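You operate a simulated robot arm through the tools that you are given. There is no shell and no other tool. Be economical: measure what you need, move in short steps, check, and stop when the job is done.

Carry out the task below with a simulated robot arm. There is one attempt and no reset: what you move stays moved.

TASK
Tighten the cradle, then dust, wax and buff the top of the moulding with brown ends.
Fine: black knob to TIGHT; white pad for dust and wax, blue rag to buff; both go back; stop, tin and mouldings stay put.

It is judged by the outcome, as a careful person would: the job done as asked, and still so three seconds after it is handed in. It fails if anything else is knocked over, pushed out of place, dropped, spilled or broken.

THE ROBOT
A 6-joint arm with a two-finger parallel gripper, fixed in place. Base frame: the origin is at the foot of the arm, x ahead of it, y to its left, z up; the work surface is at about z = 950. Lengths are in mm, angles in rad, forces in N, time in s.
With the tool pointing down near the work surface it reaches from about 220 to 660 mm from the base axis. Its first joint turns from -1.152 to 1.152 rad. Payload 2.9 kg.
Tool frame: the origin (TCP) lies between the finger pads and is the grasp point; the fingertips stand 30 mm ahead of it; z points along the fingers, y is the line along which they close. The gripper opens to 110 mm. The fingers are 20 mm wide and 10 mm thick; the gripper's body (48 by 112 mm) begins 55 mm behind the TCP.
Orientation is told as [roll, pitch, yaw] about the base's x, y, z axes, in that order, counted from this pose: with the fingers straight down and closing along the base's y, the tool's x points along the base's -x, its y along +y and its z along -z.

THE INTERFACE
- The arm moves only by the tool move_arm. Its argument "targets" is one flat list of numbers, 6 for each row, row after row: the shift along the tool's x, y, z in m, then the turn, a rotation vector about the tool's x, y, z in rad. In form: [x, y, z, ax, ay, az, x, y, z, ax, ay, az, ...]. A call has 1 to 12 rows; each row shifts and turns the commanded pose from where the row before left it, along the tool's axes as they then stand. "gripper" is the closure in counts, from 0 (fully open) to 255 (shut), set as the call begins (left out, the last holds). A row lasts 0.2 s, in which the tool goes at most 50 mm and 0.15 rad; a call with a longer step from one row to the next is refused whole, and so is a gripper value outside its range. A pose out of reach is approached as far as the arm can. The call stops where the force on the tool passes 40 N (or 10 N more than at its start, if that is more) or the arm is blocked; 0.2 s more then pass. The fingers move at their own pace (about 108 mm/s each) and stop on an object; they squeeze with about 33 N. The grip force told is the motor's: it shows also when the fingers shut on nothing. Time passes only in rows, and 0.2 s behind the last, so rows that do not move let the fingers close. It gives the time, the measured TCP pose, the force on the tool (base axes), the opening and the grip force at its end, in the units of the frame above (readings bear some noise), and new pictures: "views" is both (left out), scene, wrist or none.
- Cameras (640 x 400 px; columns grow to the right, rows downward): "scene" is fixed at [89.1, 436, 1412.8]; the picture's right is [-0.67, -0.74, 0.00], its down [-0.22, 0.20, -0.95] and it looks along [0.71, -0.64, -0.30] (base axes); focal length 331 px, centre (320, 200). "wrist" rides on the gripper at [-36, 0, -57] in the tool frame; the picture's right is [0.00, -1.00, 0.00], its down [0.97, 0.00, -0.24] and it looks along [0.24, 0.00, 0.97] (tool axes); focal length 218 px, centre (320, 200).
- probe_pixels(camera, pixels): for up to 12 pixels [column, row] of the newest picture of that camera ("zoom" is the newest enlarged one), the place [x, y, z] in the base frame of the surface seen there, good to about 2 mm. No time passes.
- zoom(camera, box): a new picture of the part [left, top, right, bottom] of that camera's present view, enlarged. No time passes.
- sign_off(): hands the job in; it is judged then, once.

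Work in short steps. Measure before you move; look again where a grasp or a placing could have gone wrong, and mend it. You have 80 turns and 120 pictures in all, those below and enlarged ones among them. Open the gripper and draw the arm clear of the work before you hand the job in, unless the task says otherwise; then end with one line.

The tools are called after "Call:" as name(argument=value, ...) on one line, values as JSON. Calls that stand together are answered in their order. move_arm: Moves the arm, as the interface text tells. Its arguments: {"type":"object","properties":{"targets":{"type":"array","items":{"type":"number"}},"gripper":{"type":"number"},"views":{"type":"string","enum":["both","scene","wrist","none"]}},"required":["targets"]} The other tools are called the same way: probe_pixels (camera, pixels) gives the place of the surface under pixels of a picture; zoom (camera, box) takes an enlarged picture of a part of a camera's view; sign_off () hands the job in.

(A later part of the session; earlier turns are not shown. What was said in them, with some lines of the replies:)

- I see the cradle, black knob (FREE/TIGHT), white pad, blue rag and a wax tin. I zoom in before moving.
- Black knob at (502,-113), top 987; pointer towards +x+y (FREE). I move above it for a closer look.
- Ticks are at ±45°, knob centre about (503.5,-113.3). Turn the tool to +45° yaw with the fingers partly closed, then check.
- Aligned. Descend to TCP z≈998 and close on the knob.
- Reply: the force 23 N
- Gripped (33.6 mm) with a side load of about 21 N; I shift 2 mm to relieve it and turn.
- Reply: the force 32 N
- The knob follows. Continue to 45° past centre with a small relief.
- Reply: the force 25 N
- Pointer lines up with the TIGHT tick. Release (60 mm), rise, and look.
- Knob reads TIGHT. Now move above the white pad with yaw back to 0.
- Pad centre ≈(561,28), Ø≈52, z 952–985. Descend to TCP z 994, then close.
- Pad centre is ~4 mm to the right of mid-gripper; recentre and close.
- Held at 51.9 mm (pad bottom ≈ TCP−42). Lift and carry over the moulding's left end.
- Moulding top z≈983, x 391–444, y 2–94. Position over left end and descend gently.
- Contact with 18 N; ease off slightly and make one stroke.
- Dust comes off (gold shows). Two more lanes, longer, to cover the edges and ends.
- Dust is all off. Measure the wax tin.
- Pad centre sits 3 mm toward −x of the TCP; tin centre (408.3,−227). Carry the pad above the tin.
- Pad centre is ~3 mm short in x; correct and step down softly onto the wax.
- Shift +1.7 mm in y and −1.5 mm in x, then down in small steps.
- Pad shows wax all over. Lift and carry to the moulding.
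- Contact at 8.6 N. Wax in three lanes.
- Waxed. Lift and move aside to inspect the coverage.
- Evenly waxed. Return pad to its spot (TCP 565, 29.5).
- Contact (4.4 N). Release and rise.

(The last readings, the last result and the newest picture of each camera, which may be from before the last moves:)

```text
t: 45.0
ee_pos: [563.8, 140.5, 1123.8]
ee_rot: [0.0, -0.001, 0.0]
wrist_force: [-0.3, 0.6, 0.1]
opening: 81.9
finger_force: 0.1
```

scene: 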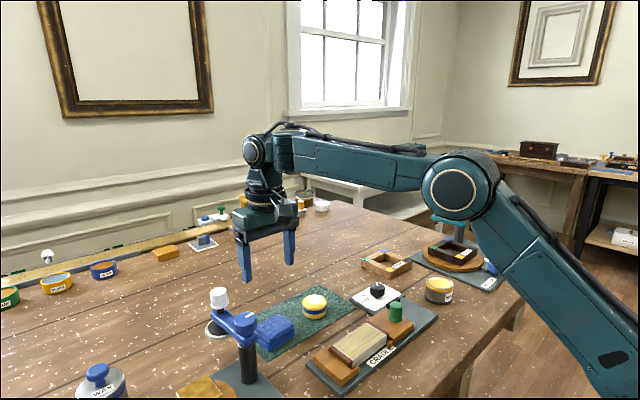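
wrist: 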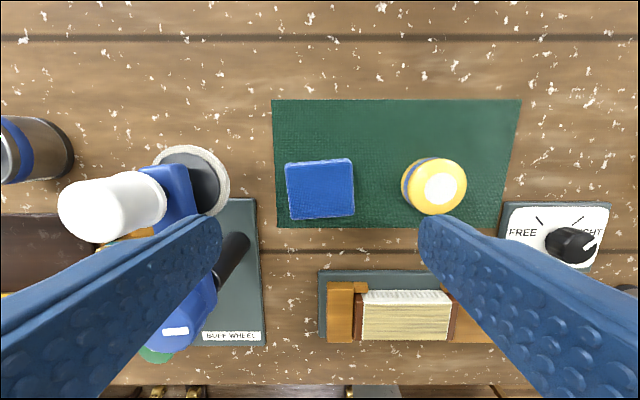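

Call:
probe_pixels(camera="wrist", pixels=[[320, 188], [288, 166], [351, 161], [290, 217], [353, 213], [220, 180], [200, 160], [155, 200], [180, 185], [182, 330], [440, 187], [195, 290]])

Call:
zoom(camera="scene", box=[190, 270, 350, 390])

```text
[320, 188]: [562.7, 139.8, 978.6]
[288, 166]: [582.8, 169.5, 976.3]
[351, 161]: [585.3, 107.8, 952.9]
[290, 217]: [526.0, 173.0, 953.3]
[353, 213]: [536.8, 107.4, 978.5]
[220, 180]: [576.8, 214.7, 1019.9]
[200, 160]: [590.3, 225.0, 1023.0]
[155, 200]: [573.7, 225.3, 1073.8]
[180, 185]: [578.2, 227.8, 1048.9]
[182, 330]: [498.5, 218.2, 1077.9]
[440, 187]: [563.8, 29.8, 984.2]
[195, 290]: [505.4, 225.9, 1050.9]
```

```text
3.33 times, centred on (270, 330) of scene
```

zoom: 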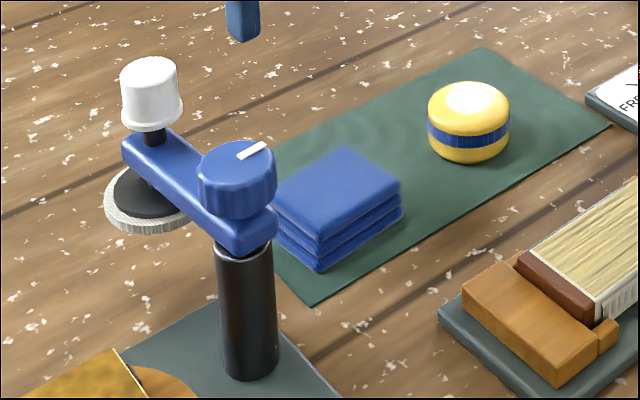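

Rag spans x 534–583, y 107–171, z 953–979; buff-wheel stand begins at y≈210, leaving room. Descend over the rag.

Call:
move_arm(targets=[0.0045, -0.001, 0.03, 0, 0, 0, 0, 0, 0.04, 0, 0, 0, 0, 0, 0.03, 0, 0, 0, 0, 0, 0, 0, 0, 0])

```text
t: 46.0
ee_pos: [559.5, 138.7, 1023.1]
ee_rot: [-0.001, -0.002, 0.0]
wrist_force: [0.4, -0.1, -0.5]
opening: 82.0
finger_force: 0.0
```

scene: 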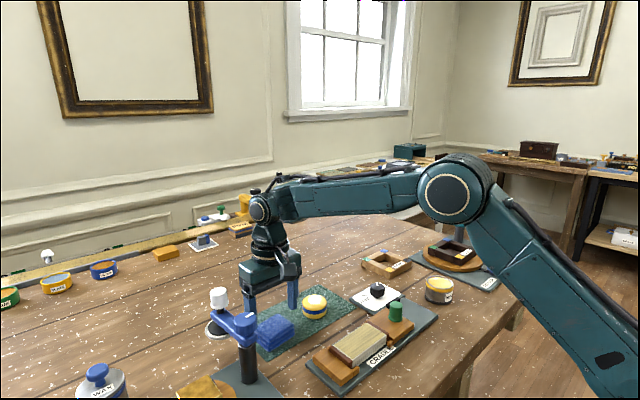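
wrist: 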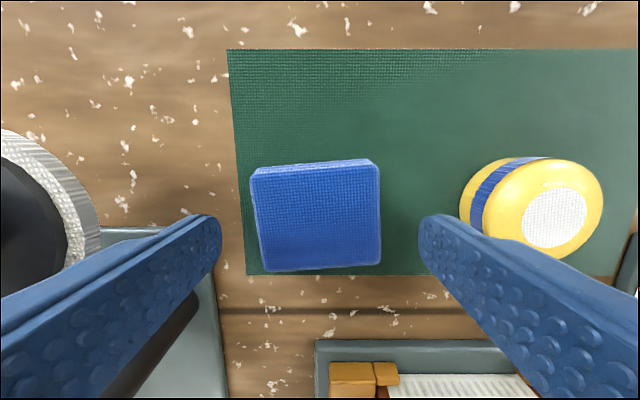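

Well centred. Descend 31 mm and close.

Call:
move_arm(targets=[0, 0, 0.016, 0, 0, 0, 0, 0, 0.015, 0, 0, 0, 0, 0, 0, 0, 0, 0], views="none")

Call:
move_arm(targets=[0, 0, 0, 0, 0, 0, 0, 0, 0, 0, 0, 0, 0, 0, 0, 0, 0, 0], gripper=255)

```text
t: 46.8
ee_pos: [559.8, 137.9, 993.0]
ee_rot: [0.0, -0.002, 0.0]
wrist_force: [0.0, 0.2, 0.0]
opening: 82.1
finger_force: 0.0
```

```text
t: 47.6
ee_pos: [560.3, 140.1, 991.2]
ee_rot: [0.002, -0.001, 0.0]
wrist_force: [0.0, -0.3, -0.1]
opening: 67.7
finger_force: 33.2
```

scene: 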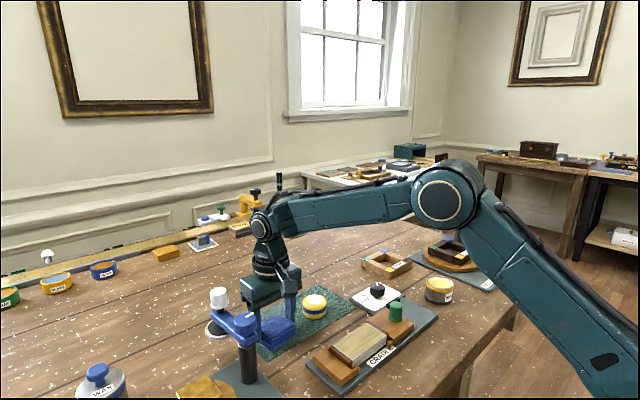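
wrist: 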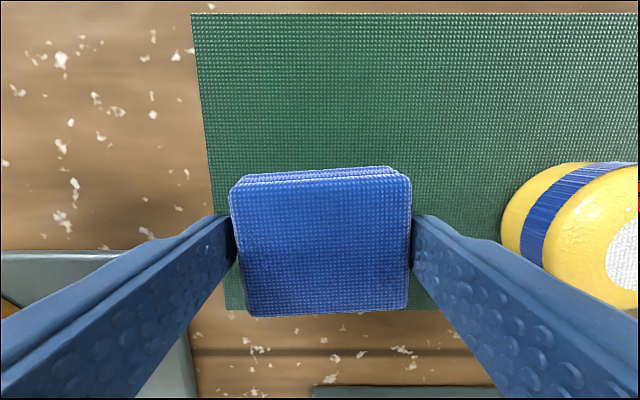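

Gripped (67.7 mm). Lift and carry to the moulding.

Call:
move_arm(targets=[0, 0, -0.02, 0, 0, 0, 0, 0, -0.03, 0, 0, 0, 0, 0, -0.035, 0, 0, 0, 0.0286, -0.014, 0, 0, 0, 0, 0.0286, -0.014, 0, 0, 0, 0, 0.0286, -0.014, 0, 0, 0, 0, 0.0286, -0.014, 0, 0, 0, 0, 0.0286, -0.014, 0, 0, 0, 0, 0, 0, 0, 0, 0, 0])

```text
t: 49.6
ee_pos: [419.6, 70.8, 1077.0]
ee_rot: [0.0, -0.001, 0.0]
wrist_force: [0.2, 0.2, -0.7]
opening: 67.5
finger_force: 33.4
```

scene: 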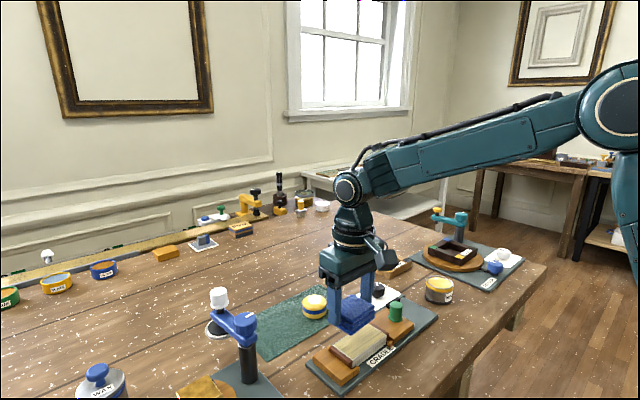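
wrist: 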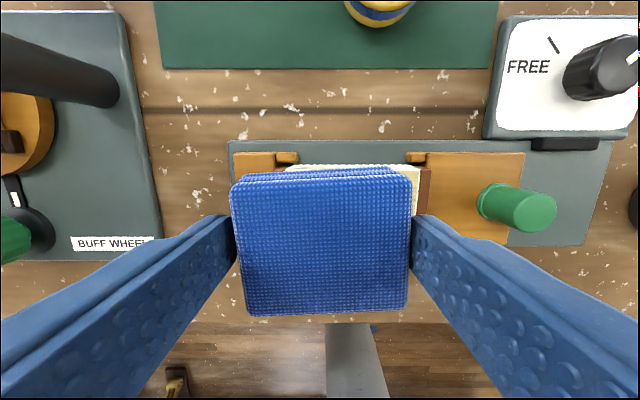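

Call:
move_arm(targets=[0.0015, 0, 0.02, 0, 0, 0, 0, 0, 0.02, 0, 0, 0, 0, 0, 0.012, 0, 0, 0, 0, 0, 0, 0, 0, 0], views="none")

Call:
move_arm(targets=[0, 0, 0.0015, 0, 0, 0, 0, 0, 0.001, 0, 0, 0, 0, 0, 0, 0, 0, 0], views="none")

```text
t: 50.6
ee_pos: [417.3, 68.2, 1026.4]
ee_rot: [0.001, -0.002, 0.0]
wrist_force: [-0.6, 0.1, -0.9]
opening: 67.3
finger_force: 33.1
```

```text
t: 51.4
ee_pos: [416.5, 70.2, 1024.0]
ee_rot: [0.001, -0.004, -0.001]
wrist_force: [-0.4, 1.1, 9.1]
opening: 67.1
finger_force: 32.5
```

Contact at 9 N. Buff in three lanes.

Call:
move_arm(targets=[-0.006, 0.012, 0.0005, 0, 0, 0, 0, -0.0136, 0, 0, 0, 0, 0, -0.0136, 0, 0, 0, 0, 0, -0.0136, 0, 0, 0, 0, 0, -0.0136, 0, 0, 0, 0, 0, -0.0136, 0, 0, 0, 0, 0.006, 0, 0.0003, 0, 0, 0, 0, 0, 0, 0, 0, 0], views="wrist")

Call:
move_arm(targets=[0, 0.0136, 0, 0, 0, 0, 0, 0.0136, 0, 0, 0, 0, 0, 0.0136, 0, 0, 0, 0, 0, 0.0136, 0, 0, 0, 0, 0, 0.0136, 0, 0, 0, 0, 0.009, 0, 0, 0, 0, 0, 0, -0.0136, 0, 0, 0, 0, 0, -0.0136, 0, 0, 0, 0, 0, -0.0136, 0, 0, 0, 0, 0, -0.0136, 0, 0, 0, 0, 0, -0.0136, 0, 0, 0, 0, 0, 0, 0, 0, 0, 0], views="wrist")

```text
t: 53.2
ee_pos: [417.5, 10.4, 1023.6]
ee_rot: [0.0, -0.004, -0.002]
wrist_force: [5.8, -3.5, 13.9]
opening: 67.1
finger_force: 32.8
```

wrist: 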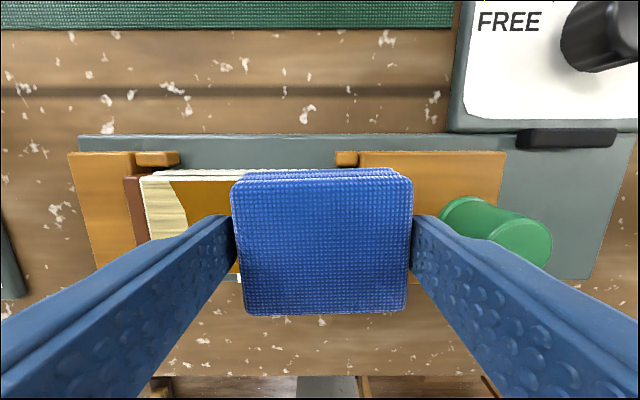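

```text
t: 55.8
ee_pos: [408.4, 11.6, 1022.5]
ee_rot: [-0.001, -0.001, 0.0]
wrist_force: [-0.1, 5.0, 14.3]
opening: 66.8
finger_force: 33.3
```

wrist: 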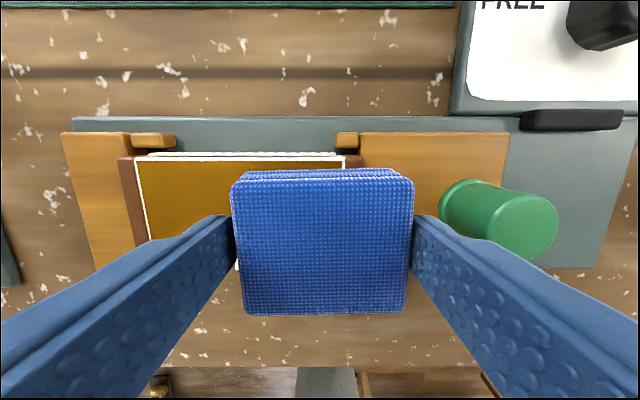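

Left part is fully buffed. Lift, carry the rag back above its place and inspect.

Call:
move_arm(targets=[0, 0, -0.02, 0, 0, 0, 0, 0, -0.03, 0, 0, 0, 0, 0, -0.02, 0, 0, 0, -0.0303, 0.0256, 0, 0, 0, 0, -0.0303, 0.0256, 0, 0, 0, 0, -0.0303, 0.0256, 0, 0, 0, 0, -0.0303, 0.0256, 0, 0, 0, 0, -0.0303, 0.0256, 0, 0, 0, 0, 0, 0, 0, 0, 0, 0])

Call:
zoom(camera="scene", box=[300, 300, 440, 390])

```text
t: 57.8
ee_pos: [559.0, 140.6, 1091.2]
ee_rot: [0.0, 0.0, -0.001]
wrist_force: [-0.2, 0.5, 0.0]
opening: 67.0
finger_force: 32.4
```

scene: 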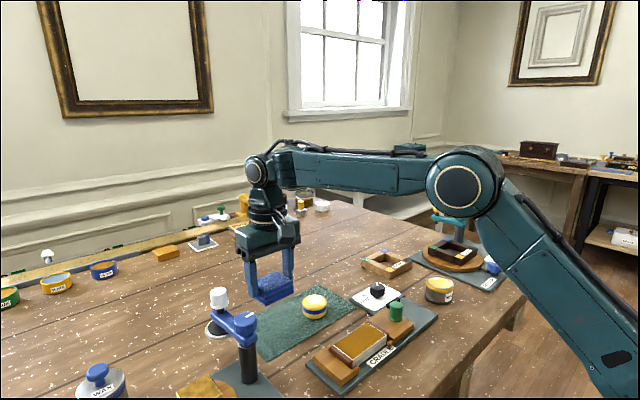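
wrist: 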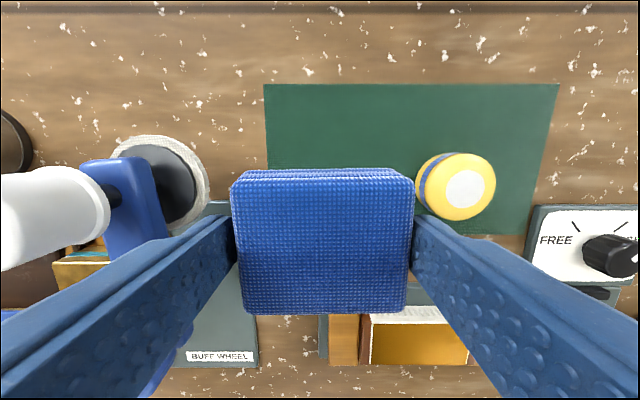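

```text
4.44 times, centred on (370, 345) of scene
```

zoom: 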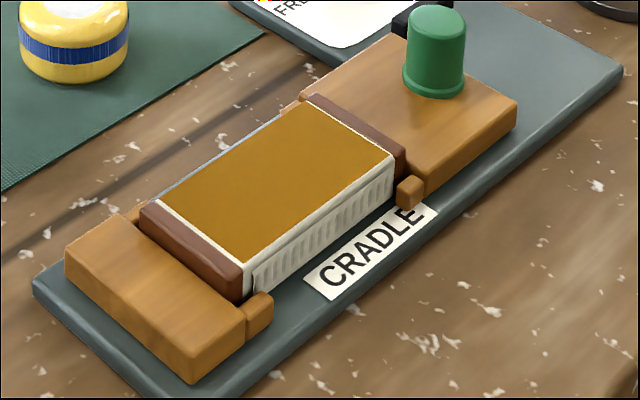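

Fully buffed. Lower the rag to its place.

Call:
move_arm(targets=[0, -0.001, 0.03, 0, 0, 0, 0, 0, 0.04, 0, 0, 0, 0, 0, 0.024, 0, 0, 0, 0, 0, 0, 0, 0, 0], views="wrist")

Call:
move_arm(targets=[0, 0, 0.001, 0, 0, 0, 0, 0, 0.001, 0, 0, 0, 0, 0, 0, 0, 0, 0], views="none")

```text
t: 58.8
ee_pos: [558.0, 138.5, 998.5]
ee_rot: [0.002, -0.002, -0.001]
wrist_force: [-0.1, 0.0, 0.0]
opening: 67.0
finger_force: 33.3
```

wrist: 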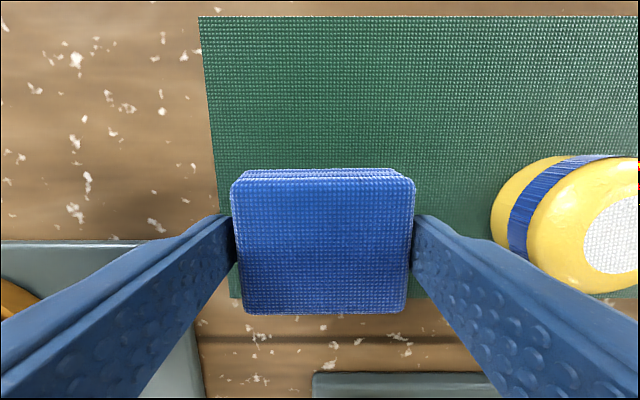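

```text
t: 59.6
ee_pos: [559.5, 137.6, 995.2]
ee_rot: [0.0, -0.001, 0.0]
wrist_force: [-0.7, -0.3, -0.6]
opening: 66.8
finger_force: 32.8
```

Call:
move_arm(targets=[-0.0015, 0.001, 0.001, 0, 0, 0, 0, 0, 0.001, 0, 0, 0, 0, 0, 0, 0, 0, 0], views="none")

```text
t: 60.4
ee_pos: [561.7, 140.6, 995.0]
ee_rot: [-0.001, 0.0, 0.0]
wrist_force: [0.2, 0.1, 0.0]
opening: 66.9
finger_force: 33.2
```

Call:
move_arm(targets=[0, 0, 0.001, 0, 0, 0, 0, 0, 0.0005, 0, 0, 0, 0, 0, 0, 0, 0, 0], views="none")

```text
t: 61.2
ee_pos: [560.4, 139.8, 992.0]
ee_rot: [0.0, -0.002, -0.001]
wrist_force: [0.9, 0.4, -0.6]
opening: 66.7
finger_force: 32.5
```

Call:
move_arm(targets=[0, 0, 0.001, 0, 0, 0, 0, 0, 0, 0, 0, 0, 0, 0, 0, 0, 0, 0], views="none")

```text
t: 62.0
ee_pos: [562.0, 140.5, 992.2]
ee_rot: [-0.001, -0.003, 0.0]
wrist_force: [-0.3, -0.6, -0.4]
opening: 66.5
finger_force: 33.3
```

Call:
move_arm(targets=[0, 0, 0.001, 0, 0, 0, 0, 0, 0, 0, 0, 0, 0, 0, 0, 0, 0, 0], views="none")

```text
t: 62.8
ee_pos: [561.3, 140.6, 991.5]
ee_rot: [0.0, -0.001, 0.0]
wrist_force: [0.1, 0.1, 3.7]
opening: 66.6
finger_force: 33.2
```

Contact (3.7 N). Release, rise and draw back.

Call:
move_arm(targets=[0, 0, 0, 0, 0, 0, 0, 0, 0, 0, 0, 0, 0, 0, 0, 0, 0, 0, 0, 0, -0.02, 0, 0, 0, 0, 0, -0.04, 0, 0, 0, 0, 0, -0.045, 0, 0, 0, 0, 0, -0.045, 0, 0, 0, 0, 0, -0.045, 0, 0, 0, 0.02, -0.03, -0.03, 0, 0, 0, 0.02, -0.04, -0.01, 0, 0, 0, 0.02, -0.04, 0, 0, 0, 0, 0, 0, 0, 0, 0, 0], gripper=65)

Call:
zoom(camera="scene", box=[190, 250, 470, 400])

```text
t: 65.4
ee_pos: [498.5, 30.3, 1221.8]
ee_rot: [0.0, -0.001, 0.001]
wrist_force: [0.2, -0.3, 1.0]
opening: 82.2
finger_force: 0.0
```

scene: 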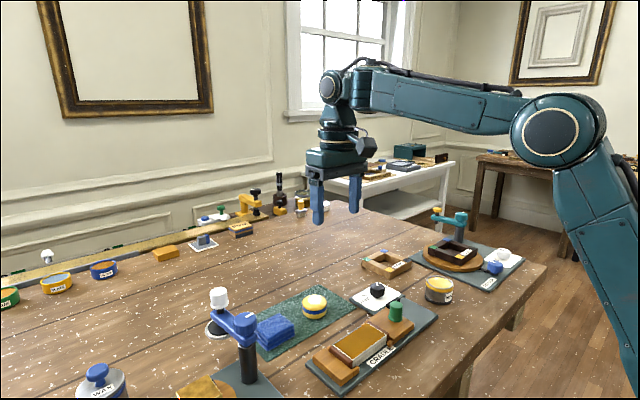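
wrist: 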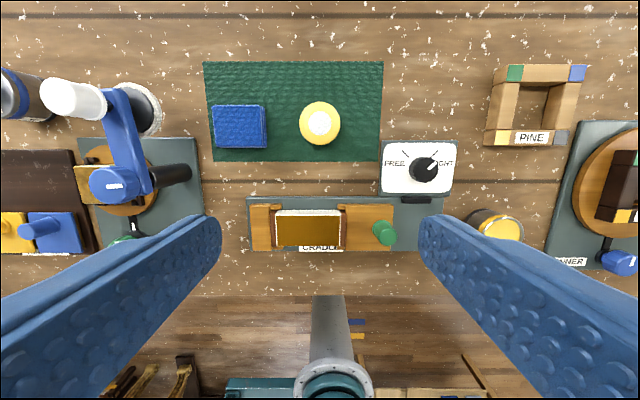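

```text
2.29 times, centred on (330, 325) of scene
```

zoom: 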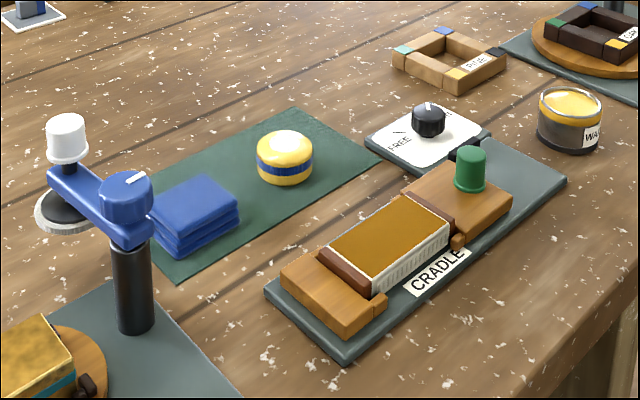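

Everything is in place; quick check of the knob and open fully.

Call:
zoom(camera="wrist", box=[360, 120, 480, 210])

Call:
move_arm(targets=[0.02, 0, -0.03, 0, 0, 0, 0, 0, 0, 0, 0, 0], gripper=0, views="none")

```text
4.44 times, centred on (420, 165) of wrist
```

zoom: 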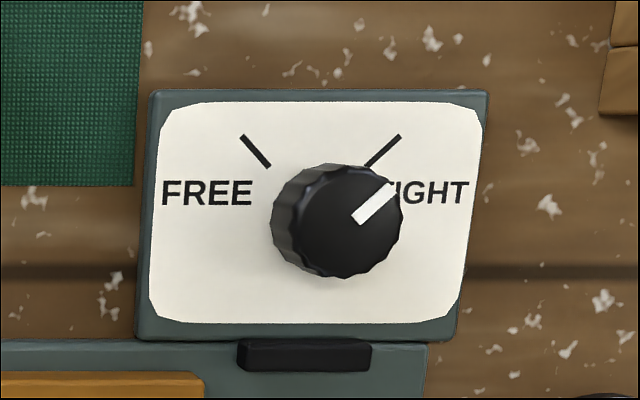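

```text
t: 66.0
ee_pos: [478.1, 33.5, 1252.5]
ee_rot: [0.002, -0.002, 0.0]
wrist_force: [0.2, 0.6, 0.1]
opening: 109.9
finger_force: 0.0
```

Call:
sign_off()

```text
The job is handed in.
```

The cradle is set to TIGHT, and the top of the brown-ended moulding is dusted, waxed and buffed. The pad (now waxed) and rag are back on the mat, and the stop, tin and mouldings stayed in place.
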